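You operate a simulated robot arm through the tools that you are given. There is no shell and no other tool.

You run a simulated two-armed robot. Do the job below in one go: nothing can be reset, and whatever is moved stays where it is left.

Task
Take the red tea towel from the top of the oak linen table and lay it out flat on the stone counter.

It is judged by the outcome, as a careful person would: the job done as asked, and still so three seconds after it is handed in. It fails if anything else is knocked over, pushed out of place, dropped, spilled or broken. Flat cloth is picked up by pressing the open fingertips on it (5 to 10 N) and closing them slowly along it; thin cloth reads only 2 to 8 mm in the jaws.

Robot
Two 6-joint arms with two-finger grippers on one trunk, on a base that drives. Base frame: it is fixed to the floor where the robot stands at the start and does not move with it; the origin is under the middle of the robot, x ahead of it, y to its left, z up. Lengths are in mm, angles in degrees, forces in N, time in s.
The left shoulder is at the start at [70, 176, 915], the right one opposite. With the tool pointing down near the work surface each hand reaches from about 460 to 800 mm from the robot's upright axis, wherever it stands, measured 20 degrees to its own side. Places, roughly: red tea towel [3900, -800, 800]; stone counter [1600, -1300, 1100]. Payload 2.45 kg a hand.
The tool frame of a hand sits at the grasp point between the pads (the TCP): z along the fingers, y along the line on which they close. The tips reach 26 mm beyond it. Largest opening 96 mm; the body of the gripper starts 69 mm behind the TCP.
Orientation is that of the tool frame in the base frame, as a unit quaternion [x, y, z, w]. With the fingers straight down and closing along the base's y, the tool's x points along the base's -x, its y along +y and its z along -z.

Tools
- The arms move only by the tool play_rows. It takes "left_increments", "right_increments" or both (then of equal length, played together; a hand with none holds still); each is a list of rows, each an object of numbers (a shift or turn left out is 0, a gripper value left out holds the last): "wx", "wy", "wz": the turn, a rotation vector about the base's x, y, z in units of 6 degrees (1.0 is 6 degrees); "tx", "ty", "tz": the shift along the base's x, y, z in units of 50 mm (1.0 is 50 mm); "claw": the gripper command, from -1 (shut) to 1 (fully open), values between in proportion. In form: [{"wx": .., "wy": .., "wz": .., "tx": .., "ty": .., "tz": .., "claw": ..}, ...]. A call has 1 to 20 rows; each row shifts and turns the commanded pose from where the row before left it. A call with a number of a shift or a turn outside -1 to 1 is refused whole. A row lasts 0.2 s, in which the tool goes at most 50 mm and 8.6 degrees; a call with a longer step from one row to the next is refused whole, and so is a gripper value outside its range. Where a pose cannot be reached the arm comes as near as it can. A force on the tool above 40 N (or 10 N above the force at the start of the call, whichever is more), or a blocked arm, ends the call early, and 0.2 s more pass. The fingers move at their own pace and stop on an object; they squeeze with about 40 N. The grip force told is the motor's: it shows also when the fingers shut on nothing. Time passes only in rows, and 0.2 s behind the last, so rows that do not move let the fingers close. It gives the time, the measured TCP pose, the force on the tool (base axes), the opening and the grip force at its end, in the units of the frame above (readings bear some noise), with the torque about the TCP (base axes, N m) and any sound that the robot's microphone picked up.
- Cameras (640 x 400 px; columns grow to the right, rows downward): "scene" is now at [134.9, 8.9, 1232.5]; the picture's right is [0.09, -1.00, 0.00], its down [-0.60, -0.05, -0.80] and it looks along [0.79, 0.07, -0.61] (base axes); focal length 287 px, centre (320, 200). "left" rides on the left gripper at [82, -3, -98] in its tool frame; the picture's right is [0.04, 1.00, 0.00], its down [-0.73, 0.03, -0.68] and it looks along [-0.68, 0.03, 0.73] (tool axes); focal length 256 px, centre (320, 200). "right" rides on the right gripper at [82, 3, -98] in its tool frame; the picture's right is [-0.04, 1.00, 0.00], its down [-0.73, -0.03, -0.68] and it looks along [-0.68, -0.03, 0.73] (tool axes); focal length 256 px, centre (320, 200). There is no depth. A picture from a camera that has moved, and an enlarged one, comes with that camera's place and axes in the base frame and with its lens.
- capture(camera): a new picture of that camera. The clock stands still meanwhile.
- move_column(by): slides the trunk up (or, below 0, down) by that many mm; the arms and the scene camera ride with it, the base frame stays. It gives what a move gives, with no picture.
- drive_base(legs): drives the robot by 1 to 6 legs, each [ahead, left, turn to the left] in mm, mm and degrees, along the robot's own axes; the way and the turn of a leg run together, so that a leg with both is an arc; at most 1500 mm and 180 degrees a leg. The arms and the cameras ride along, it lands a little off, and it stops where it bumps. It gives what a move gives.
- pan_tilt(pan, tilt): turns the head with the scene camera to pan (to the left, within 86 degrees either way) and tilt (down, from -29 to 69), counted from straight ahead of the robot. It gives what a move gives.
- close_up(camera, box): a new picture of the part [left, top, right, bottom] of that camera's present view, enlarged. The clock stands still meanwhile.
- finish_job(): hands the job in; it is judged then, once.

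Nothing tells you exact positions but the pictures and the camera data. Unless the task says otherwise, let go and move clear before handing in.

The tools are called after ">>>" by a JSON object that holds its "api" and its "payload". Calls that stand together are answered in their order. play_rows: Moves the arms, as the interface text tells. Its arguments: {"type":"object","properties":{"left_increments":{"type":"array"},"right_increments":{"type":"array"}},"required":[]} The other tools are called the same way: move_column (by) slides the trunk up or down; drive_base (legs) drives the base; pan_tilt (pan, tilt) turns the head that bears the scene camera; capture (camera) takes a picture; close_up (camera, box) takes an enlarged picture of a part of a camera's view; finish_job () hands the job in.

At the start:

```text
time_s: 0.0
left_position: [576.2, 208.6, 908.2]
left_tool_rot: [0.0, 1.0, -0.001, 0.0]
left_wrist_force: [-0.7, 0.4, -0.4]
left_torque: [0.03, 0.0, 0.0]
left_finger_gap: 96.0
left_finger_force: 0.1
right_position: [543.1, -195.4, 916.6]
right_tool_rot: [0.0, 1.0, 0.001, 0.0]
right_wrist_force: [-0.5, -0.3, 0.0]
right_torque: [0.02, 0.0, -0.02]
right_finger_gap: 96.0
right_finger_force: 0.1
trunk travel left (down, up): [-400.0, 440.0]
robot x, y, heading: [2.8, -2.3, -0.2]
head pan, tilt: [5.1, 37.3]
```

scene: 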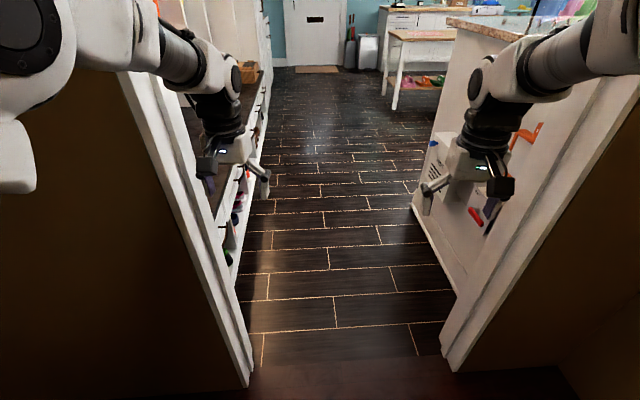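
right: 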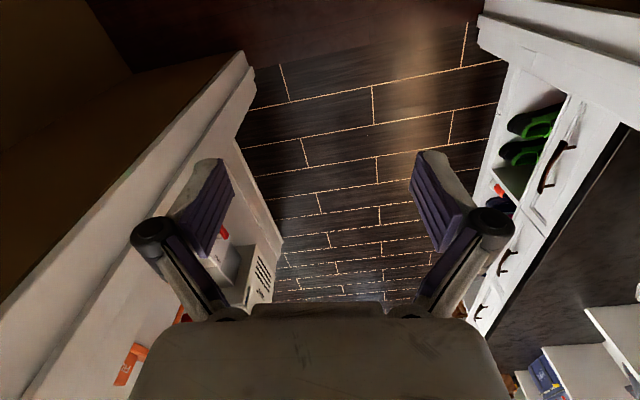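
left: 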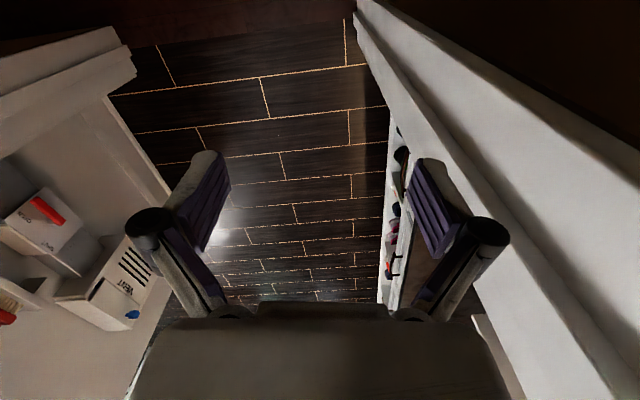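

I see a doorway right ahead, with a dark tiled aisle beyond it, shelves to the left and a white-based counter to the right. I'll look around first with the head before driving.

>>> {"api": "pan_tilt", "payload": {"pan": -15, "tilt": 10}}

>>> {"api": "capture", "payload": {"camera": "scene"}}

```text
time_s: 0.9
left_position: [575.9, 209.3, 907.5]
left_tool_rot: [0.0, 1.0, 0.0, 0.0]
left_wrist_force: [-0.4, 0.2, 0.2]
left_torque: [0.01, -0.01, 0.0]
left_finger_gap: 95.8
left_finger_force: 0.0
right_position: [542.2, -195.6, 917.2]
right_tool_rot: [0.0, 1.0, 0.0, 0.0]
right_wrist_force: [-0.5, -0.4, 0.0]
right_torque: [0.03, 0.01, -0.02]
right_finger_gap: 96.2
right_finger_force: 0.0
trunk travel left (down, up): [-400.0, 440.0]
robot x, y, heading: [2.6, 1.0, -0.0]
head pan, tilt: [-15.0, 10.0]
```

```text
taken
camera scene: at [138.3, -22.8, 1276.1], right [-0.26, -0.97, 0.0], down [-0.17, 0.04, -0.98], along [0.95, -0.25, -0.17], focal length 287 px, centre (320, 200)
```

scene: 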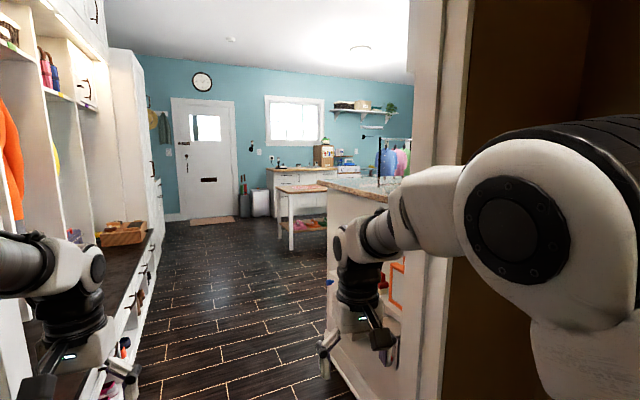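

I see the room beyond the doorway: the low oak-topped table stands past the stone counter, against the far right. I'll measure the door jambs before driving through.

>>> {"api": "pan_tilt", "payload": {"pan": 0, "tilt": 60}}

>>> {"api": "capture", "payload": {"camera": "scene"}}

>>> {"api": "pan_tilt", "payload": {"pan": 0, "tilt": 5}}

>>> {"api": "capture", "payload": {"camera": "scene"}}

>>> {"api": "pan_tilt", "payload": {"pan": 60, "tilt": 40}}

>>> {"api": "capture", "payload": {"camera": "scene"}}

>>> {"api": "pan_tilt", "payload": {"pan": -60, "tilt": 40}}

>>> {"api": "capture", "payload": {"camera": "scene"}}

```text
time_s: 2.1
left_position: [575.5, 208.4, 908.1]
left_tool_rot: [0.0, 1.0, 0.0, 0.0]
left_wrist_force: [0.4, 1.0, -0.2]
left_torque: [-0.02, 0.02, 0.0]
left_finger_gap: 96.1
left_finger_force: 0.1
right_position: [542.1, -195.1, 917.3]
right_tool_rot: [-0.001, 1.0, -0.001, 0.0]
right_wrist_force: [0.1, -0.3, 0.4]
right_torque: [0.03, 0.0, 0.04]
right_finger_gap: 96.2
right_finger_force: 0.1
trunk travel left (down, up): [-400.0, 440.0]
robot x, y, heading: [1.9, 1.9, -0.0]
head pan, tilt: [0.0, 60.0]
```

```text
taken
camera scene: at [115.2, 1.2, 1201.8], right [0.0, -1.0, 0.0], down [-0.87, 0.0, -0.5], along [0.5, 0.0, -0.87], focal length 287 px, centre (320, 200)
```

scene: 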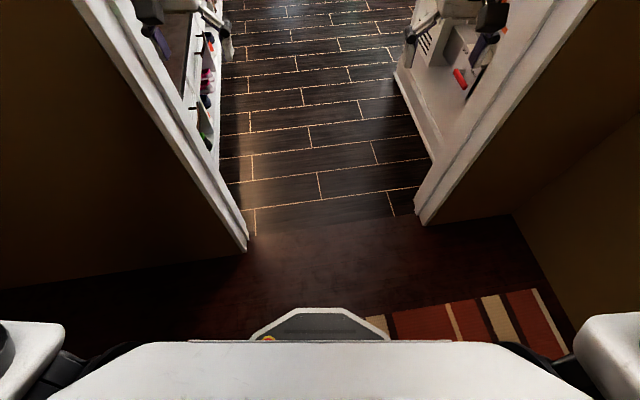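

```text
time_s: 3.3
left_position: [574.9, 209.7, 908.3]
left_tool_rot: [0.0, 1.0, 0.0, 0.0]
left_wrist_force: [-0.2, -0.2, 0.4]
left_torque: [0.03, 0.04, 0.01]
left_finger_gap: 96.1
left_finger_force: 0.0
right_position: [542.0, -195.4, 917.5]
right_tool_rot: [0.0, 1.0, 0.0, -0.001]
right_wrist_force: [0.5, 0.3, -0.4]
right_torque: [-0.01, 0.02, 0.04]
right_finger_gap: 96.1
right_finger_force: 0.1
trunk travel left (down, up): [-400.0, 440.0]
robot x, y, heading: [2.1, 1.2, 0.0]
head pan, tilt: [0.0, 5.0]
```

```text
taken
camera scene: at [140.4, 1.2, 1284.1], right [0.0, -1.0, 0.0], down [-0.09, 0.0, -1.0], along [1.0, 0.0, -0.09], focal length 287 px, centre (320, 200)
```

scene: 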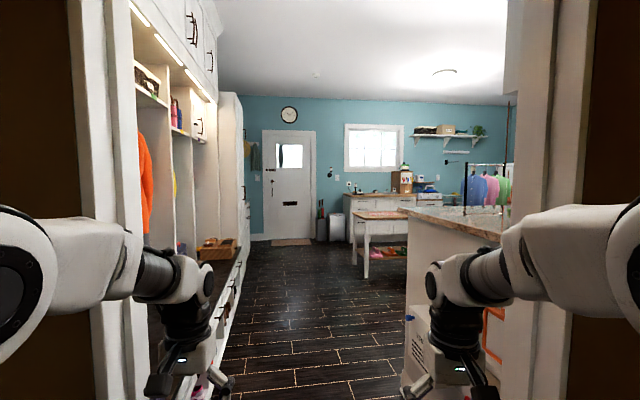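

```text
time_s: 4.6
left_position: [574.6, 208.0, 907.4]
left_tool_rot: [0.0, 1.0, 0.001, 0.0]
left_wrist_force: [0.2, -0.1, -1.1]
left_torque: [-0.02, 0.02, 0.01]
left_finger_gap: 95.9
left_finger_force: 0.0
right_position: [542.6, -195.4, 917.8]
right_tool_rot: [0.0, 1.0, 0.0, 0.0]
right_wrist_force: [-0.2, -0.2, -0.2]
right_torque: [0.02, -0.02, -0.01]
right_finger_gap: 96.0
right_finger_force: 0.1
trunk travel left (down, up): [-400.0, 440.0]
robot x, y, heading: [2.4, -2.7, 0.2]
head pan, tilt: [60.0, 40.0]
```

```text
taken
camera scene: at [91.1, 74.8, 1228.5], right [0.87, -0.5, 0.0], down [-0.32, -0.56, -0.77], along [0.38, 0.66, -0.64], focal length 287 px, centre (320, 200)
```

scene: 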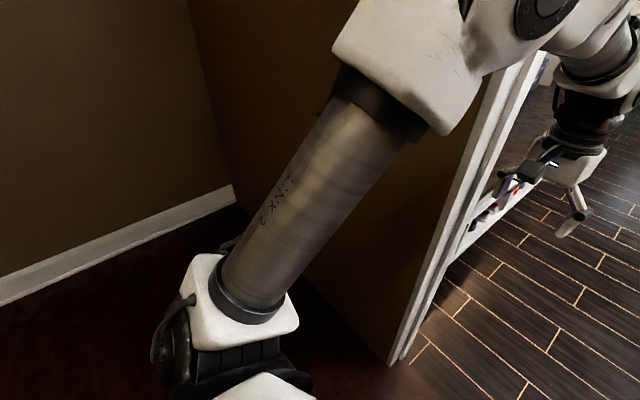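

```text
time_s: 6.6
left_position: [574.6, 208.8, 909.2]
left_tool_rot: [0.0, 1.0, 0.0, 0.0]
left_wrist_force: [0.2, 0.5, -0.3]
left_torque: [0.03, 0.0, -0.01]
left_finger_gap: 96.1
left_finger_force: 0.0
right_position: [542.4, -195.2, 917.0]
right_tool_rot: [0.0, 1.0, 0.0, 0.0]
right_wrist_force: [0.1, 0.5, 0.7]
right_torque: [-0.01, 0.0, -0.01]
right_finger_gap: 96.3
right_finger_force: 0.1
trunk travel left (down, up): [-400.0, 440.0]
robot x, y, heading: [1.4, 0.1, -0.0]
head pan, tilt: [-60.0, 40.0]
```

```text
taken
camera scene: at [91.0, -72.4, 1228.5], right [-0.87, -0.5, 0.0], down [-0.32, 0.56, -0.77], along [0.38, -0.66, -0.64], focal length 287 px, centre (320, 200)
```

scene: 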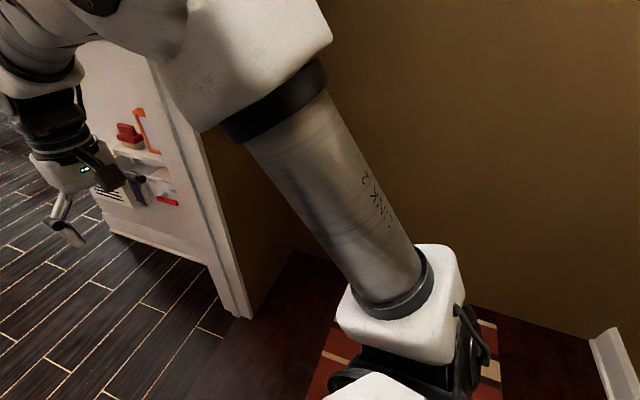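

The doorway turns out to be rotated about 10° to the left of my heading and is about 760 mm wide, centred near [668, -62]. I'll measure how wide my elbows are before driving.

>>> {"api": "pan_tilt", "payload": {"pan": -40, "tilt": 15}}

>>> {"api": "capture", "payload": {"camera": "scene"}}

>>> {"api": "pan_tilt", "payload": {"pan": -75, "tilt": 20}}

>>> {"api": "capture", "payload": {"camera": "scene"}}

>>> {"api": "pan_tilt", "payload": {"pan": 75, "tilt": 20}}

>>> {"api": "capture", "payload": {"camera": "scene"}}

```text
time_s: 7.5
left_position: [575.8, 208.9, 907.7]
left_tool_rot: [-0.001, 1.0, -0.001, 0.0]
left_wrist_force: [0.3, 0.2, 0.5]
left_torque: [-0.01, -0.02, 0.0]
left_finger_gap: 95.9
left_finger_force: 0.0
right_position: [543.9, -195.7, 917.9]
right_tool_rot: [0.0, 1.0, 0.0, 0.0]
right_wrist_force: [-0.2, -0.2, -0.5]
right_torque: [0.05, 0.01, -0.03]
right_finger_gap: 95.8
right_finger_force: 0.0
trunk travel left (down, up): [-400.0, 440.0]
robot x, y, heading: [-1.8, 2.0, -0.1]
head pan, tilt: [-40.0, 15.0]
```

```text
taken
camera scene: at [120.0, -58.9, 1267.9], right [-0.64, -0.77, 0.0], down [-0.2, 0.17, -0.97], along [0.74, -0.62, -0.26], focal length 287 px, centre (320, 200)
```

scene: 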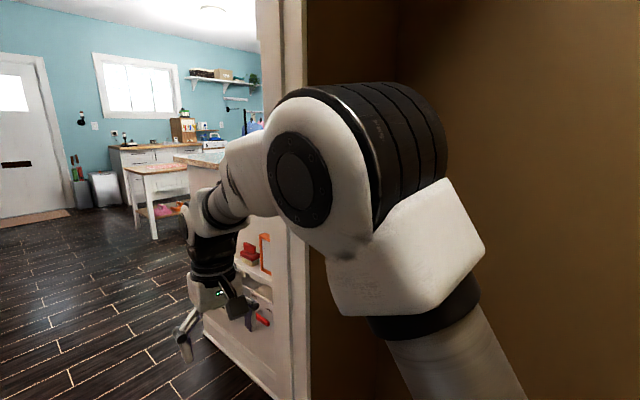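

```text
time_s: 8.5
left_position: [575.6, 208.4, 907.6]
left_tool_rot: [0.0, 1.0, 0.0, -0.001]
left_wrist_force: [-0.1, -0.2, 0.0]
left_torque: [0.01, -0.02, 0.01]
left_finger_gap: 96.1
left_finger_force: 0.0
right_position: [541.8, -193.8, 918.0]
right_tool_rot: [0.0, 1.0, 0.0, 0.0]
right_wrist_force: [-0.6, 0.6, -0.1]
right_torque: [0.02, 0.02, -0.02]
right_finger_gap: 96.2
right_finger_force: 0.1
trunk travel left (down, up): [-400.0, 440.0]
robot x, y, heading: [-1.8, -1.1, 0.3]
head pan, tilt: [-75.0, 20.0]
```

```text
taken
camera scene: at [72.7, -88.7, 1259.9], right [-0.97, -0.26, 0.0], down [-0.09, 0.33, -0.94], along [0.24, -0.91, -0.34], focal length 287 px, centre (320, 200)
```

scene: 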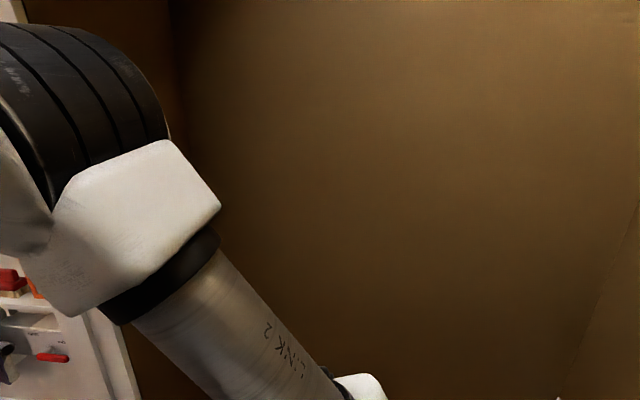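

```text
time_s: 10.9
left_position: [576.0, 208.9, 908.4]
left_tool_rot: [0.001, 1.0, 0.0, 0.001]
left_wrist_force: [0.1, 0.0, -0.2]
left_torque: [0.02, -0.01, 0.0]
left_finger_gap: 95.8
left_finger_force: 0.2
right_position: [543.0, -195.0, 918.3]
right_tool_rot: [0.0, 1.0, 0.0, 0.001]
right_wrist_force: [-0.5, 0.3, -0.4]
right_torque: [0.03, -0.02, 0.01]
right_finger_gap: 96.3
right_finger_force: 0.1
trunk travel left (down, up): [-400.0, 440.0]
robot x, y, heading: [1.5, -1.1, -0.0]
head pan, tilt: [75.0, 20.0]
```

```text
taken
camera scene: at [72.6, 91.1, 1259.9], right [0.97, -0.26, 0.0], down [-0.09, -0.33, -0.94], along [0.24, 0.91, -0.34], focal length 287 px, centre (320, 200)
```

scene: 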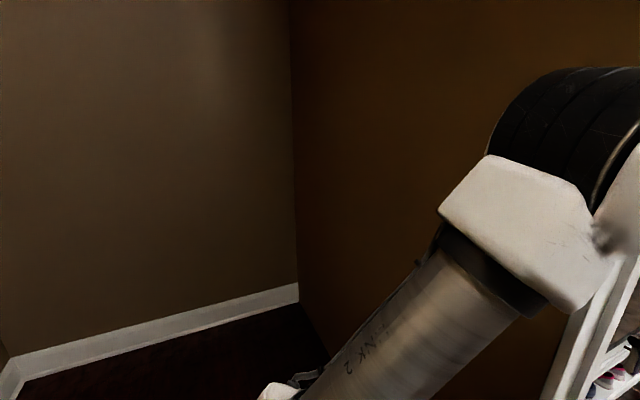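

My elbows and shoulders reach about ±330 mm sideways, so the doorway leaves roughly 50 mm per side. I'll turn by 10.3° and sidestep right by 180 mm to line up, then check again before going through.

>>> {"api": "drive_base", "payload": {"legs": [[0, 0, 10.3], [0, -180, 0]]}}

>>> {"api": "pan_tilt", "payload": {"pan": 0, "tilt": 60}}

>>> {"api": "capture", "payload": {"camera": "scene"}}

>>> {"api": "pan_tilt", "payload": {"pan": 0, "tilt": 25}}

>>> {"api": "capture", "payload": {"camera": "scene"}}

```text
time_s: 11.9
left_position: [554.5, 260.6, 910.9]
left_tool_rot: [-0.049, 0.999, -0.003, 0.006]
left_wrist_force: [-1.8, -6.0, -2.7]
left_torque: [0.02, -0.03, 0.08]
left_finger_gap: 90.2
left_finger_force: 0.0
right_position: [560.0, -140.8, 917.1]
right_tool_rot: [-0.05, 0.999, 0.0, 0.001]
right_wrist_force: [-0.2, -0.3, 0.4]
right_torque: [-0.01, 0.01, -0.03]
right_finger_gap: 96.1
right_finger_force: 0.1
trunk travel left (down, up): [-400.0, 440.0]
robot x, y, heading: [2.5, -1.2, 5.5]
head pan, tilt: [75.0, 20.0]
stopped in leg 1: the force on the tool passed its limit at 81 N (the readings are from after the stop); the commanded pose is now the measured one
```

```text
time_s: 13.3
left_position: [554.3, 260.0, 911.1]
left_tool_rot: [-0.05, 0.999, -0.003, 0.008]
left_wrist_force: [-2.7, -7.3, -2.2]
left_torque: [0.11, -0.07, 0.1]
left_finger_gap: 89.4
left_finger_force: 0.0
right_position: [560.4, -139.5, 916.6]
right_tool_rot: [-0.05, 0.999, 0.0, 0.001]
right_wrist_force: [0.3, 0.2, 0.0]
right_torque: [0.04, -0.04, 0.02]
right_finger_gap: 95.9
right_finger_force: 0.1
trunk travel left (down, up): [-400.0, 440.0]
robot x, y, heading: [0.5, -2.4, 5.9]
head pan, tilt: [0.0, 60.0]
```

```text
taken
camera scene: at [114.8, 11.7, 1201.8], right [0.1, -0.99, 0.0], down [-0.86, -0.09, -0.5], along [0.5, 0.05, -0.87], focal length 287 px, centre (320, 200)
```

scene: 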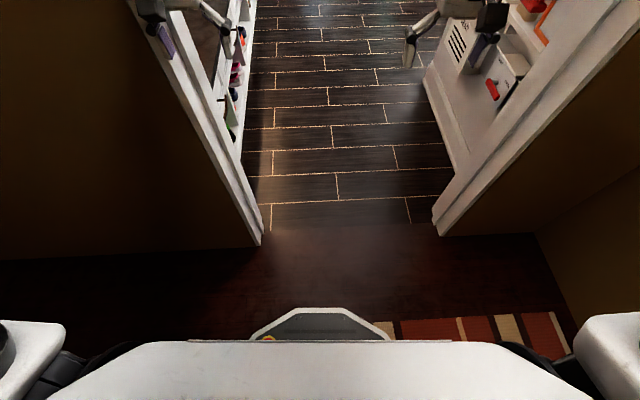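

```text
time_s: 14.3
left_position: [554.4, 261.1, 911.3]
left_tool_rot: [-0.049, 0.999, -0.002, 0.007]
left_wrist_force: [0.1, -7.4, -1.3]
left_torque: [0.11, -0.02, 0.08]
left_finger_gap: 89.6
left_finger_force: 0.1
right_position: [559.9, -140.4, 916.4]
right_tool_rot: [-0.05, 0.999, 0.0, 0.0]
right_wrist_force: [-0.5, 0.4, 0.2]
right_torque: [-0.03, 0.0, -0.01]
right_finger_gap: 96.3
right_finger_force: 0.1
trunk travel left (down, up): [-400.0, 440.0]
robot x, y, heading: [0.2, -3.8, 5.5]
head pan, tilt: [0.0, 25.0]
```

```text
taken
camera scene: at [140.1, 14.1, 1251.7], right [0.1, -0.99, 0.0], down [-0.42, -0.04, -0.91], along [0.9, 0.09, -0.42], focal length 287 px, centre (320, 200)
```

scene: 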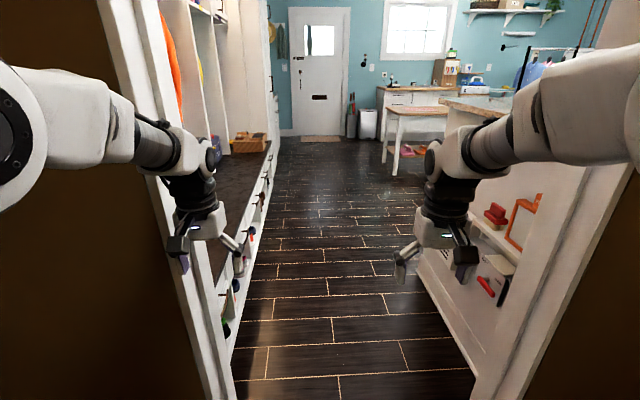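

My left fingertips touched the left door jamb while turning, with nothing knocked over. I'll move right to free the hand, then finish the turn.

>>> {"api": "drive_base", "payload": {"legs": [[0, -150, 0], [0, 0, 4.8]]}}

>>> {"api": "pan_tilt", "payload": {"pan": 0, "tilt": 60}}

>>> {"api": "capture", "payload": {"camera": "scene"}}

```text
time_s: 16.2
left_position: [545.5, 157.9, 911.4]
left_tool_rot: [-0.092, 0.996, -0.002, 0.007]
left_wrist_force: [-0.3, -0.6, 0.5]
left_torque: [-0.01, 0.0, 0.0]
left_finger_gap: 95.7
left_finger_force: 0.0
right_position: [584.2, -240.5, 917.9]
right_tool_rot: [-0.092, 0.996, -0.001, 0.0]
right_wrist_force: [0.5, 0.1, 0.6]
right_torque: [-0.02, 0.03, 0.03]
right_finger_gap: 96.2
right_finger_force: 0.0
trunk travel left (down, up): [-400.0, 440.0]
robot x, y, heading: [14.6, -149.9, 10.4]
head pan, tilt: [0.0, 25.0]
```

```text
time_s: 17.2
left_position: [546.1, 158.1, 911.5]
left_tool_rot: [-0.091, 0.996, -0.002, 0.007]
left_wrist_force: [-0.5, 0.6, -1.0]
left_torque: [-0.02, 0.02, -0.01]
left_finger_gap: 96.1
left_finger_force: 0.1
right_position: [585.4, -242.2, 918.7]
right_tool_rot: [-0.093, 0.996, 0.0, 0.0]
right_wrist_force: [0.4, 0.2, 0.0]
right_torque: [-0.03, 0.01, 0.0]
right_finger_gap: 95.9
right_finger_force: 0.1
trunk travel left (down, up): [-400.0, 440.0]
robot x, y, heading: [16.1, -152.4, 10.5]
head pan, tilt: [0.0, 60.0]
```

```text
taken
camera scene: at [128.3, -126.5, 1201.8], right [0.18, -0.98, 0.0], down [-0.85, -0.16, -0.5], along [0.49, 0.09, -0.87], focal length 287 px, centre (320, 200)
```

scene: 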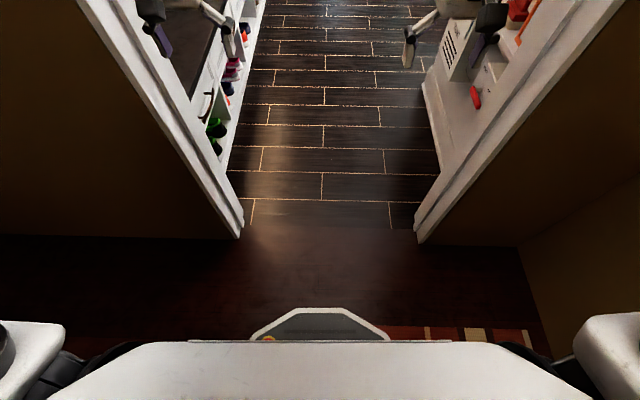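

Nearly square to the doorway now: I'm over-turned by about 1.6° and about 22 mm left of its middle. I'll correct that, then check once more.

>>> {"api": "drive_base", "payload": {"legs": [[0, -22, -1.6]]}}

>>> {"api": "capture", "payload": {"camera": "scene"}}

>>> {"api": "pan_tilt", "payload": {"pan": 0, "tilt": 25}}

>>> {"api": "capture", "payload": {"camera": "scene"}}

```text
time_s: 18.0
left_position: [558.3, 121.9, 912.6]
left_tool_rot: [-0.077, 0.997, -0.003, 0.007]
left_wrist_force: [0.9, -0.6, 0.9]
left_torque: [0.04, 0.03, -0.01]
left_finger_gap: 96.0
left_finger_force: 0.1
right_position: [584.4, -278.3, 917.4]
right_tool_rot: [-0.078, 0.997, 0.0, 0.0]
right_wrist_force: [0.1, -0.6, -0.3]
right_torque: [0.02, 0.03, 0.01]
right_finger_gap: 96.3
right_finger_force: 0.2
trunk travel left (down, up): [-400.0, 440.0]
robot x, y, heading: [19.6, -168.5, 9.2]
head pan, tilt: [0.0, 60.0]
```

```text
taken
camera scene: at [132.6, -151.4, 1201.7], right [0.16, -0.99, 0.0], down [-0.86, -0.14, -0.5], along [0.49, 0.08, -0.87], focal length 287 px, centre (320, 200)
```

scene: 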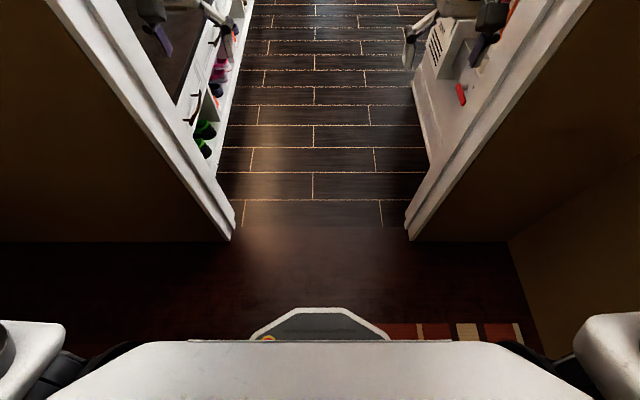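

```text
time_s: 19.0
left_position: [557.0, 121.6, 910.8]
left_tool_rot: [-0.077, 0.997, -0.002, 0.008]
left_wrist_force: [0.6, -0.2, 0.9]
left_torque: [-0.02, -0.02, 0.04]
left_finger_gap: 96.2
left_finger_force: 0.0
right_position: [586.0, -277.6, 917.1]
right_tool_rot: [-0.079, 0.997, 0.0, 0.0]
right_wrist_force: [0.6, -1.0, 0.2]
right_torque: [-0.03, 0.02, -0.02]
right_finger_gap: 95.8
right_finger_force: 0.1
trunk travel left (down, up): [-400.0, 440.0]
robot x, y, heading: [21.4, -166.4, 9.0]
head pan, tilt: [0.0, 25.0]
```

```text
taken
camera scene: at [157.6, -146.9, 1251.7], right [0.16, -0.99, 0.0], down [-0.42, -0.07, -0.91], along [0.89, 0.14, -0.42], focal length 287 px, centre (320, 200)
```

scene: 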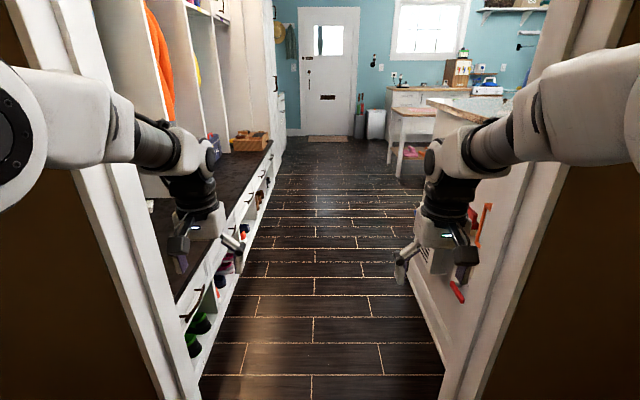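

Now aligned and centred, with the tile lines square to me. I'll drive straight through the doorway and then look at the counter.

>>> {"api": "drive_base", "payload": {"legs": [[800, 0, 0]]}}

>>> {"api": "capture", "payload": {"camera": "scene"}}

>>> {"api": "pan_tilt", "payload": {"pan": -50, "tilt": 15}}

>>> {"api": "capture", "payload": {"camera": "scene"}}

```text
time_s: 23.3
left_position: [1346.6, 256.7, 911.4]
left_tool_rot: [-0.081, 0.997, -0.002, 0.007]
left_wrist_force: [0.0, 0.1, -0.4]
left_torque: [0.01, 0.01, -0.01]
left_finger_gap: 96.0
left_finger_force: 0.0
right_position: [1378.3, -143.7, 916.5]
right_tool_rot: [-0.082, 0.997, 0.0, -0.001]
right_wrist_force: [0.5, -0.1, 0.1]
right_torque: [0.01, -0.02, -0.01]
right_finger_gap: 96.0
right_finger_force: 0.1
trunk travel left (down, up): [-400.0, 440.0]
robot x, y, heading: [808.1, -42.0, 9.6]
head pan, tilt: [0.0, 25.0]
```

```text
taken
camera scene: at [949.7, -16.7, 1251.7], right [0.16, -0.99, 0.0], down [-0.42, -0.07, -0.91], along [0.89, 0.15, -0.42], focal length 287 px, centre (320, 200)
```

scene: 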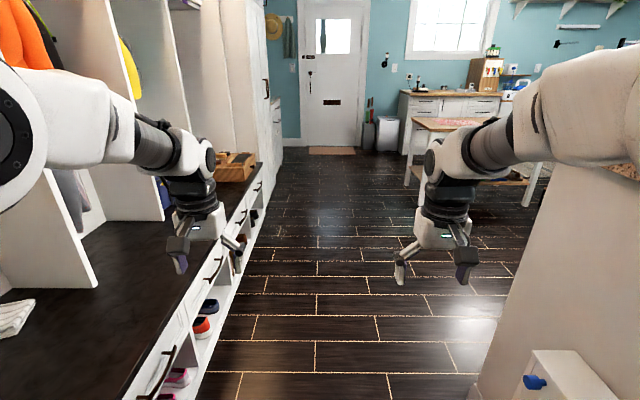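

```text
time_s: 24.5
left_position: [1347.6, 254.8, 911.1]
left_tool_rot: [-0.082, 0.997, -0.003, 0.008]
left_wrist_force: [-0.3, 0.0, 0.0]
left_torque: [-0.01, 0.01, 0.01]
left_finger_gap: 95.9
left_finger_force: 0.0
right_position: [1378.4, -144.0, 917.9]
right_tool_rot: [-0.083, 0.997, 0.0, -0.001]
right_wrist_force: [0.3, 0.9, -0.2]
right_torque: [-0.01, 0.03, -0.01]
right_finger_gap: 96.1
right_finger_force: 0.2
trunk travel left (down, up): [-400.0, 440.0]
robot x, y, heading: [812.2, -42.4, 9.6]
head pan, tilt: [-50.0, 15.0]
```

```text
taken
camera scene: at [929.4, -92.6, 1268.0], right [-0.65, -0.76, 0.0], down [-0.2, 0.17, -0.97], along [0.73, -0.63, -0.26], focal length 287 px, centre (320, 200)
```

scene: 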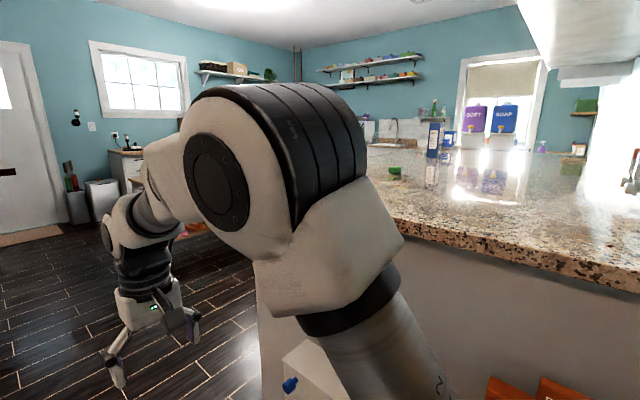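

I'm in the aisle now; the granite counter is on my right, mostly clear with some soap and bottles farther back. I'll go on down the aisle towards the oak table.

>>> {"api": "drive_base", "payload": {"legs": [[1300, 0, 0]]}}

>>> {"api": "pan_tilt", "payload": {"pan": -30, "tilt": 20}}

>>> {"api": "capture", "payload": {"camera": "scene"}}

>>> {"api": "pan_tilt", "payload": {"pan": -80, "tilt": 15}}

>>> {"api": "capture", "payload": {"camera": "scene"}}

```text
time_s: 31.0
left_position: [2611.2, 473.9, 912.0]
left_tool_rot: [-0.085, 0.996, -0.002, 0.007]
left_wrist_force: [0.6, 0.0, 0.5]
left_torque: [-0.02, 0.01, 0.0]
left_finger_gap: 96.2
left_finger_force: 0.0
right_position: [2644.9, 73.1, 918.2]
right_tool_rot: [-0.086, 0.996, 0.0, 0.0]
right_wrist_force: [0.3, -1.0, -0.5]
right_torque: [0.01, 0.02, -0.03]
right_finger_gap: 96.1
right_finger_force: 0.1
trunk travel left (down, up): [-400.0, 440.0]
robot x, y, heading: [2077.0, 172.2, 9.8]
head pan, tilt: [-50.0, 15.0]
```

```text
time_s: 31.8
left_position: [2610.9, 473.8, 911.9]
left_tool_rot: [-0.084, 0.996, -0.002, 0.008]
left_wrist_force: [0.3, -0.2, 0.0]
left_torque: [-0.03, 0.02, 0.0]
left_finger_gap: 95.9
left_finger_force: 0.1
right_position: [2644.2, 74.5, 917.3]
right_tool_rot: [-0.085, 0.996, 0.001, 0.0]
right_wrist_force: [1.1, -0.3, 0.1]
right_torque: [0.01, -0.03, -0.02]
right_finger_gap: 96.0
right_finger_force: 0.0
trunk travel left (down, up): [-400.0, 440.0]
robot x, y, heading: [2077.3, 173.4, 9.7]
head pan, tilt: [-30.0, 20.0]
```

```text
taken
camera scene: at [2211.4, 150.8, 1259.9], right [-0.35, -0.94, 0.0], down [-0.32, 0.12, -0.94], along [0.88, -0.33, -0.34], focal length 287 px, centre (320, 200)
```

scene: 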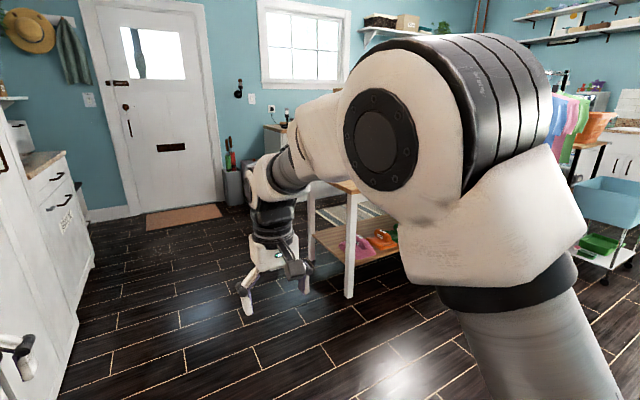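

```text
time_s: 33.0
left_position: [2612.3, 473.4, 911.2]
left_tool_rot: [-0.085, 0.996, -0.002, 0.007]
left_wrist_force: [-0.3, 0.5, -0.7]
left_torque: [-0.02, 0.0, 0.0]
left_finger_gap: 95.8
left_finger_force: 0.2
right_position: [2645.9, 75.0, 916.0]
right_tool_rot: [-0.086, 0.996, 0.0, 0.0]
right_wrist_force: [-0.8, -0.1, -0.1]
right_torque: [-0.01, -0.04, 0.01]
right_finger_gap: 96.0
right_finger_force: 0.0
trunk travel left (down, up): [-400.0, 440.0]
robot x, y, heading: [2079.8, 173.1, 9.9]
head pan, tilt: [-80.0, 15.0]
```

```text
taken
camera scene: at [2155.8, 95.2, 1268.0], right [-0.94, -0.34, 0.0], down [-0.09, 0.24, -0.97], along [0.33, -0.91, -0.26], focal length 287 px, centre (320, 200)
```

scene: 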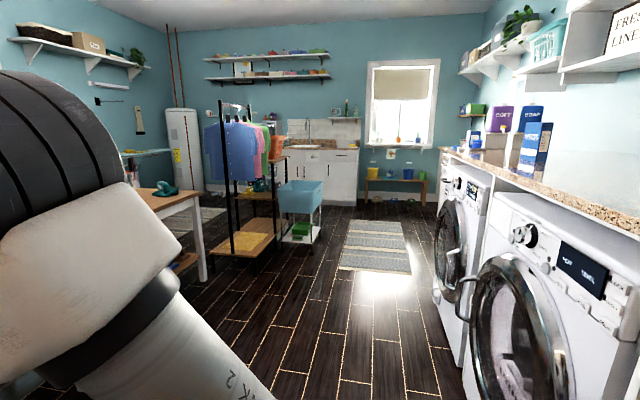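

The oak table's near leg stands at about [3640, -600], and beyond it are a rack and sink. I'll turn right to face the table for an unobstructed view.

>>> {"api": "drive_base", "payload": {"legs": [[0, 0, -40]]}}

>>> {"api": "pan_tilt", "payload": {"pan": 0, "tilt": 15}}

>>> {"api": "capture", "payload": {"camera": "scene"}}

>>> {"api": "close_up", "payload": {"camera": "scene", "box": [200, 100, 440, 250]}}

```text
time_s: 35.2
left_position: [2680.9, 66.1, 911.5]
left_tool_rot: [0.255, 0.967, -0.005, 0.006]
left_wrist_force: [-0.4, 0.1, 0.5]
left_torque: [0.01, 0.02, 0.03]
left_finger_gap: 96.0
left_finger_force: 0.0
right_position: [2452.7, -264.3, 917.4]
right_tool_rot: [0.254, 0.967, -0.001, 0.0]
right_wrist_force: [-0.2, 0.0, -1.4]
right_torque: [0.02, 0.02, 0.04]
right_finger_gap: 96.0
right_finger_force: 0.0
trunk travel left (down, up): [-400.0, 440.0]
robot x, y, heading: [2078.5, 171.6, -29.4]
head pan, tilt: [-80.0, 15.0]
```

```text
time_s: 36.8
left_position: [2680.8, 66.0, 911.6]
left_tool_rot: [0.254, 0.967, -0.005, 0.006]
left_wrist_force: [0.6, 0.1, -0.2]
left_torque: [0.03, 0.01, -0.01]
left_finger_gap: 96.1
left_finger_force: 0.2
right_position: [2452.2, -263.2, 916.7]
right_tool_rot: [0.255, 0.967, 0.0, 0.0]
right_wrist_force: [0.5, 0.0, -0.5]
right_torque: [-0.04, -0.04, 0.02]
right_finger_gap: 96.1
right_finger_force: 0.0
trunk travel left (down, up): [-400.0, 440.0]
robot x, y, heading: [2073.2, 172.0, -29.5]
head pan, tilt: [0.0, 15.0]
```

```text
taken
camera scene: at [2199.5, 103.7, 1268.0], right [-0.49, -0.87, 0.0], down [-0.23, 0.13, -0.97], along [0.84, -0.48, -0.26], focal length 287 px, centre (320, 200)
```

scene: 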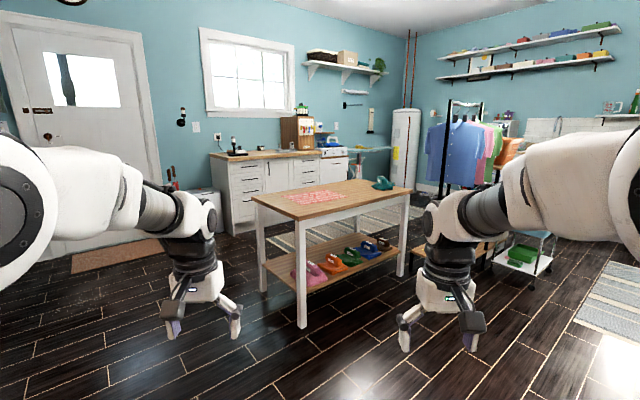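

```text
2.67 times, centred on (320, 175) of scene
camera zoom: at [2199.5, 103.7, 1268.0], right [-0.49, -0.87, 0.0], down [-0.23, 0.13, -0.97], along [0.84, -0.48, -0.26], focal length 766 px, centre (320, 267)
```

zoom: 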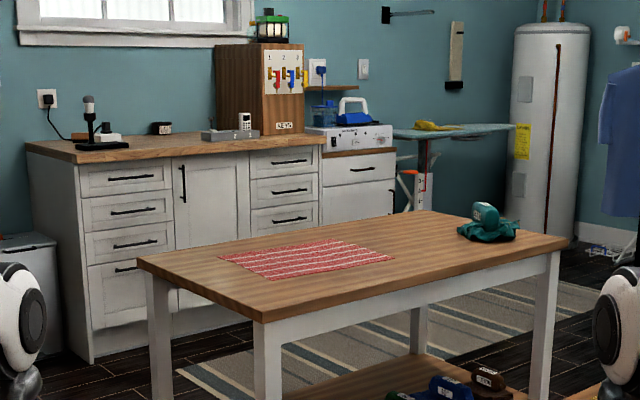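

The red gingham towel lies flat on the oak table, about 280 × 375 mm, corners near [3757,-665], [3804,-1037], [4067,-996], [4030,-634], with a teal object farther along the table. Before picking it up I'll scout the counter with the trunk raised, so I know its height and clear area.

>>> {"api": "move_column", "payload": {"by": 420}}

>>> {"api": "drive_base", "payload": {"legs": [[0, 0, -90]]}}

>>> {"api": "pan_tilt", "payload": {"pan": 0, "tilt": 25}}

>>> {"api": "capture", "payload": {"camera": "scene"}}

>>> {"api": "pan_tilt", "payload": {"pan": 5, "tilt": 50}}

>>> {"api": "capture", "payload": {"camera": "scene"}}

```text
refused: 420 is not a number from -400 to 400
```

```text
time_s: 41.0
left_position: [1970.9, -430.9, 911.9]
left_tool_rot: [0.863, 0.505, -0.007, 0.001]
left_wrist_force: [-0.5, 0.8, -0.2]
left_torque: [-0.02, 0.0, 0.03]
left_finger_gap: 96.1
left_finger_force: 0.0
right_position: [1640.7, -205.5, 917.8]
right_tool_rot: [0.863, 0.505, 0.0, 0.0]
right_wrist_force: [0.0, 0.6, 0.5]
right_torque: [0.01, 0.01, 0.0]
right_finger_gap: 95.8
right_finger_force: 0.0
trunk travel left (down, up): [-400.0, 440.0]
robot x, y, heading: [2073.1, 176.1, -119.3]
head pan, tilt: [0.0, 15.0]
```

```text
time_s: 41.7
left_position: [1972.2, -430.8, 911.2]
left_tool_rot: [0.863, 0.504, -0.007, 0.0]
left_wrist_force: [-0.3, -0.5, 0.3]
left_torque: [-0.01, -0.01, 0.02]
left_finger_gap: 96.2
left_finger_force: 0.0
right_position: [1640.4, -204.1, 917.1]
right_tool_rot: [0.863, 0.505, 0.0, 0.0]
right_wrist_force: [-0.5, 0.4, -0.1]
right_torque: [0.01, 0.0, -0.01]
right_finger_gap: 95.9
right_finger_force: 0.2
trunk travel left (down, up): [-400.0, 440.0]
robot x, y, heading: [2076.8, 176.7, -119.5]
head pan, tilt: [0.0, 25.0]
```

```text
taken
camera scene: at [2004.8, 50.3, 1251.8], right [-0.87, 0.49, 0.0], down [0.21, 0.37, -0.91], along [-0.44, -0.79, -0.42], focal length 287 px, centre (320, 200)
```

scene: 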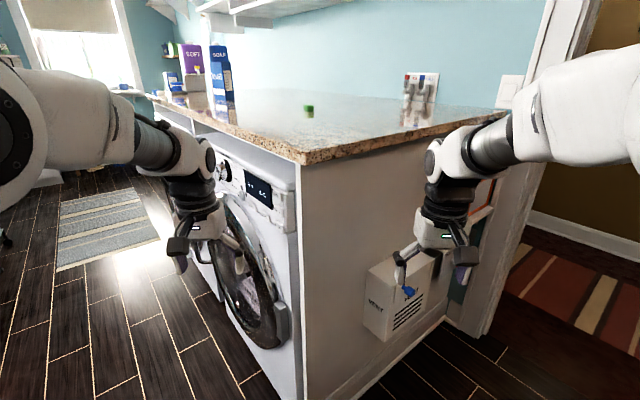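

```text
time_s: 42.6
left_position: [1971.2, -431.6, 911.1]
left_tool_rot: [0.863, 0.505, -0.008, 0.002]
left_wrist_force: [-0.5, 0.2, 0.1]
left_torque: [0.0, -0.02, -0.01]
left_finger_gap: 95.9
left_finger_force: 0.2
right_position: [1640.0, -204.6, 916.2]
right_tool_rot: [0.863, 0.505, 0.0, 0.0]
right_wrist_force: [-0.5, 0.4, 0.1]
right_torque: [0.02, -0.04, -0.04]
right_finger_gap: 96.1
right_finger_force: 0.0
trunk travel left (down, up): [-400.0, 440.0]
robot x, y, heading: [2074.4, 172.9, -119.2]
head pan, tilt: [5.0, 50.0]
```

```text
taken
camera scene: at [2018.1, 60.5, 1214.4], right [-0.91, 0.41, 0.0], down [0.32, 0.7, -0.64], along [-0.26, -0.59, -0.77], focal length 287 px, centre (320, 200)
```

scene: 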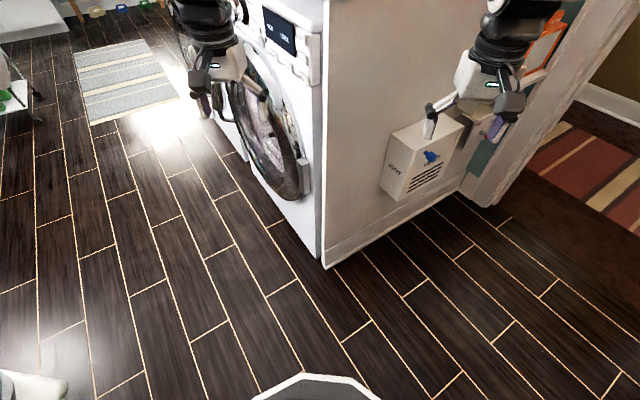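

The counter corner is near [1760, -460] with its top at about z = 1085, backing onto the door wall. I'll raise the trunk and view the top properly.

>>> {"api": "move_column", "payload": {"by": 400}}

>>> {"api": "pan_tilt", "payload": {"pan": 0, "tilt": 30}}

>>> {"api": "capture", "payload": {"camera": "scene"}}

>>> {"api": "close_up", "payload": {"camera": "scene", "box": [140, 60, 520, 298]}}

```text
time_s: 46.4
left_position: [1971.4, -429.9, 1311.3]
left_tool_rot: [0.863, 0.504, -0.008, 0.002]
left_wrist_force: [0.0, -0.2, 0.2]
left_torque: [-0.06, 0.0, 0.01]
left_finger_gap: 96.0
left_finger_force: 0.0
right_position: [1640.9, -204.0, 1317.5]
right_tool_rot: [0.863, 0.505, 0.0, 0.0]
right_wrist_force: [0.1, -0.5, 0.5]
right_torque: [-0.01, 0.02, -0.02]
right_finger_gap: 96.1
right_finger_force: 0.1
trunk travel left (down, up): [-800.0, 40.0]
robot x, y, heading: [2077.0, 171.1, -119.3]
head pan, tilt: [5.0, 50.0]
```

```text
time_s: 47.2
left_position: [1971.0, -431.1, 1312.4]
left_tool_rot: [0.863, 0.505, -0.007, 0.001]
left_wrist_force: [-0.4, 1.6, 0.2]
left_torque: [-0.02, 0.03, 0.0]
left_finger_gap: 96.0
left_finger_force: 0.1
right_position: [1640.1, -204.9, 1316.4]
right_tool_rot: [0.863, 0.506, 0.0, -0.001]
right_wrist_force: [-0.7, -1.0, 0.4]
right_torque: [-0.02, 0.02, 0.01]
right_finger_gap: 95.8
right_finger_force: 0.0
trunk travel left (down, up): [-800.0, 40.0]
robot x, y, heading: [2078.2, 171.9, -119.1]
head pan, tilt: [0.0, 30.0]
```

```text
taken
camera scene: at [2005.5, 51.7, 1643.7], right [-0.87, 0.49, 0.0], down [0.25, 0.44, -0.87], along [-0.42, -0.75, -0.5], focal length 287 px, centre (320, 200)
```

scene: 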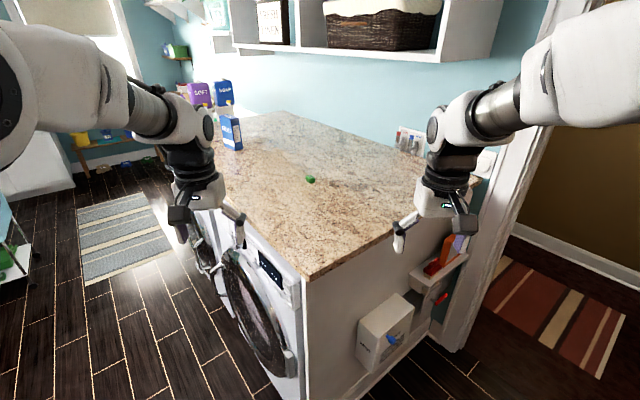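

```text
1.68 times, centred on (330, 179) of scene
camera zoom: at [2005.5, 51.7, 1643.7], right [-0.87, 0.49, 0.0], down [0.25, 0.44, -0.87], along [-0.42, -0.75, -0.5], focal length 483 px, centre (303, 235)
```

zoom: 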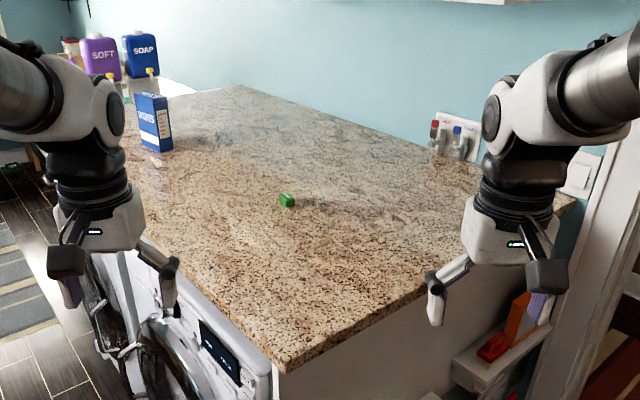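

The countertop is clear except for a green cube near [1507,-925] and a blue box farther in; the strip near the aisle/washer corner is free for the towel. I'll plan to lay it there from the aisle side, and now drive to the front of the oak table.

>>> {"api": "drive_base", "payload": {"legs": [[0, 0, 68.7], [1480, 0, 0], [0, 0, 59.8]]}}

>>> {"api": "pan_tilt", "payload": {"pan": 0, "tilt": 45}}

>>> {"api": "capture", "payload": {"camera": "scene"}}

```text
time_s: 60.2
left_position: [3565.6, -641.0, 1311.9]
left_tool_rot: [-0.096, 0.995, -0.002, 0.006]
left_wrist_force: [-0.8, 0.0, -0.9]
left_torque: [-0.02, 0.02, 0.0]
left_finger_gap: 95.9
left_finger_force: 0.1
right_position: [3610.0, -1039.6, 1317.4]
right_tool_rot: [-0.098, 0.995, 0.0, 0.001]
right_wrist_force: [-0.4, -0.7, 0.1]
right_torque: [0.0, 0.01, 0.03]
right_finger_gap: 96.1
right_finger_force: 0.1
trunk travel left (down, up): [-800.0, 40.0]
robot x, y, heading: [3033.1, -955.7, 11.3]
head pan, tilt: [0.0, 30.0]
```

```text
time_s: 61.0
left_position: [3566.5, -641.3, 1311.3]
left_tool_rot: [-0.097, 0.995, -0.001, 0.007]
left_wrist_force: [0.6, -0.1, -0.8]
left_torque: [0.02, 0.02, -0.01]
left_finger_gap: 96.1
left_finger_force: 0.0
right_position: [3608.5, -1038.7, 1318.6]
right_tool_rot: [-0.097, 0.995, -0.001, 0.0]
right_wrist_force: [0.7, -0.6, -0.4]
right_torque: [0.04, 0.02, -0.02]
right_finger_gap: 95.8
right_finger_force: 0.1
trunk travel left (down, up): [-800.0, 40.0]
robot x, y, heading: [3036.7, -951.3, 11.1]
head pan, tilt: [0.0, 45.0]
```

```text
taken
camera scene: at [3166.3, -926.7, 1621.3], right [0.19, -0.98, 0.0], down [-0.69, -0.14, -0.71], along [0.69, 0.14, -0.71], focal length 287 px, centre (320, 200)
```

scene: 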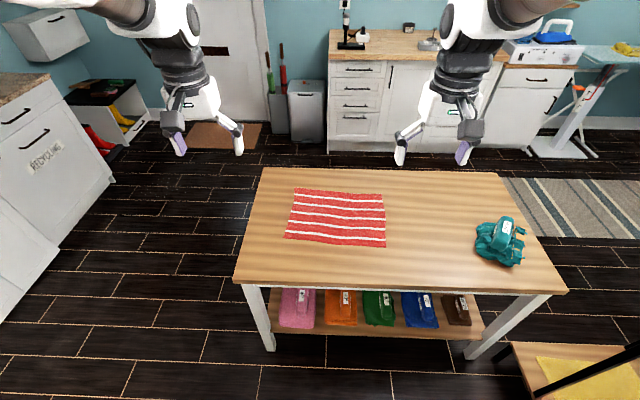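

The towel's near edge runs from about [3790,-666] to [3817,-1044], on a tabletop at roughly z = 755. I'll move up to the table facing the towel squarely, still with the hands high.

>>> {"api": "drive_base", "payload": {"legs": [[173, 5, 0], [0, 0, -5.6]]}}

>>> {"api": "capture", "payload": {"camera": "scene"}}

>>> {"api": "pan_tilt", "payload": {"pan": 0, "tilt": 65}}

>>> {"api": "capture", "payload": {"camera": "scene"}}

>>> {"api": "capture", "payload": {"camera": "left"}}

>>> {"api": "capture", "payload": {"camera": "right"}}

```text
time_s: 63.0
left_position: [3763.0, -649.7, 1313.2]
left_tool_rot: [-0.051, 0.999, -0.003, 0.009]
left_wrist_force: [-0.1, 0.3, -0.7]
left_torque: [0.01, -0.02, 0.03]
left_finger_gap: 95.7
left_finger_force: 0.0
right_position: [3767.1, -1050.8, 1318.7]
right_tool_rot: [-0.051, 0.999, -0.002, 0.001]
right_wrist_force: [-0.3, 0.5, 0.6]
right_torque: [-0.04, -0.03, -0.01]
right_finger_gap: 96.1
right_finger_force: 0.1
trunk travel left (down, up): [-800.0, 40.0]
robot x, y, heading: [3208.1, -915.5, 5.7]
head pan, tilt: [0.0, 45.0]
```

```text
taken
camera scene: at [3336.5, -896.5, 1621.4], right [0.1, -0.99, 0.0], down [-0.7, -0.07, -0.71], along [0.7, 0.07, -0.71], focal length 287 px, centre (320, 200)
```

scene: 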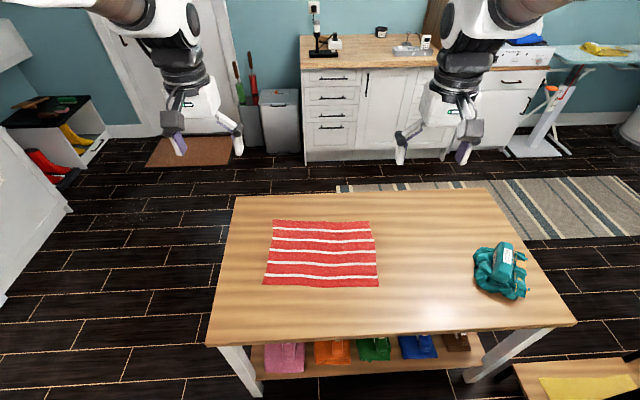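

```text
time_s: 63.8
left_position: [3764.5, -652.8, 1312.4]
left_tool_rot: [-0.051, 0.999, -0.002, 0.007]
left_wrist_force: [-0.2, 0.0, 0.8]
left_torque: [0.03, -0.01, 0.01]
left_finger_gap: 95.8
left_finger_force: 0.1
right_position: [3770.9, -1053.4, 1316.9]
right_tool_rot: [-0.051, 0.999, 0.0, 0.0]
right_wrist_force: [-0.6, -1.0, 0.0]
right_torque: [0.03, -0.01, 0.03]
right_finger_gap: 95.8
right_finger_force: 0.1
trunk travel left (down, up): [-800.0, 40.0]
robot x, y, heading: [3209.4, -912.6, 5.6]
head pan, tilt: [0.0, 65.0]
```

```text
taken
camera scene: at [3318.6, -902.8, 1596.2], right [0.1, -0.99, 0.0], down [-0.9, -0.09, -0.42], along [0.42, 0.04, -0.91], focal length 287 px, centre (320, 200)
```

scene: 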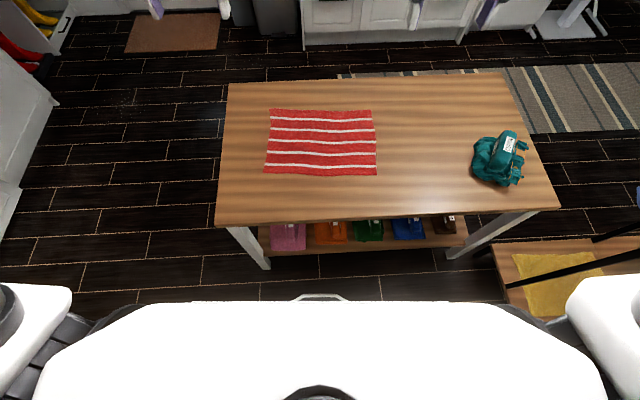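

```text
taken
camera left: at [3681.1, -664.0, 1409.2], right [-0.14, 0.99, -0.01], down [0.72, 0.11, 0.69], along [0.68, 0.09, -0.72], focal length 256 px, centre (320, 200)
```

left: 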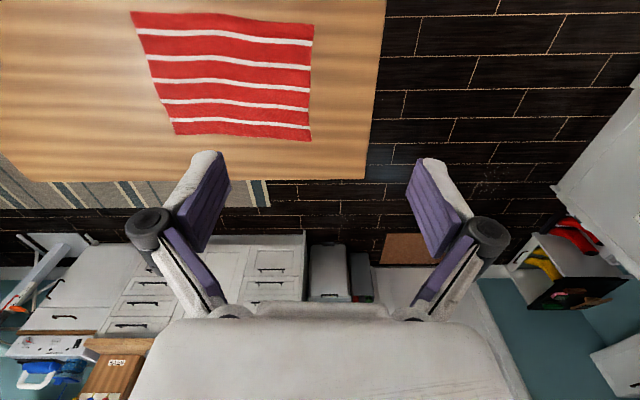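

```text
taken
camera right: at [3687.4, -1058.7, 1415.3], right [-0.06, 1.0, 0.0], down [0.73, 0.05, 0.68], along [0.68, 0.04, -0.73], focal length 256 px, centre (320, 200)
```

right: 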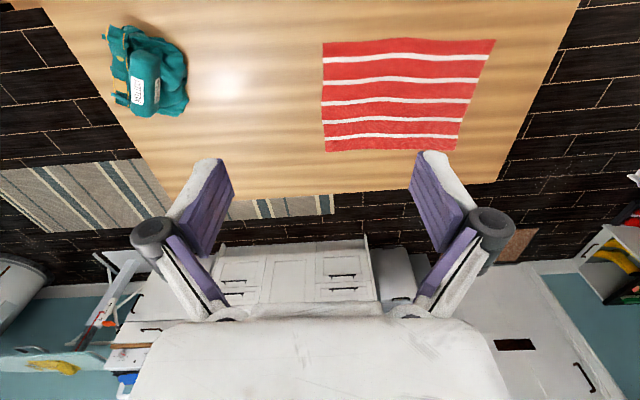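

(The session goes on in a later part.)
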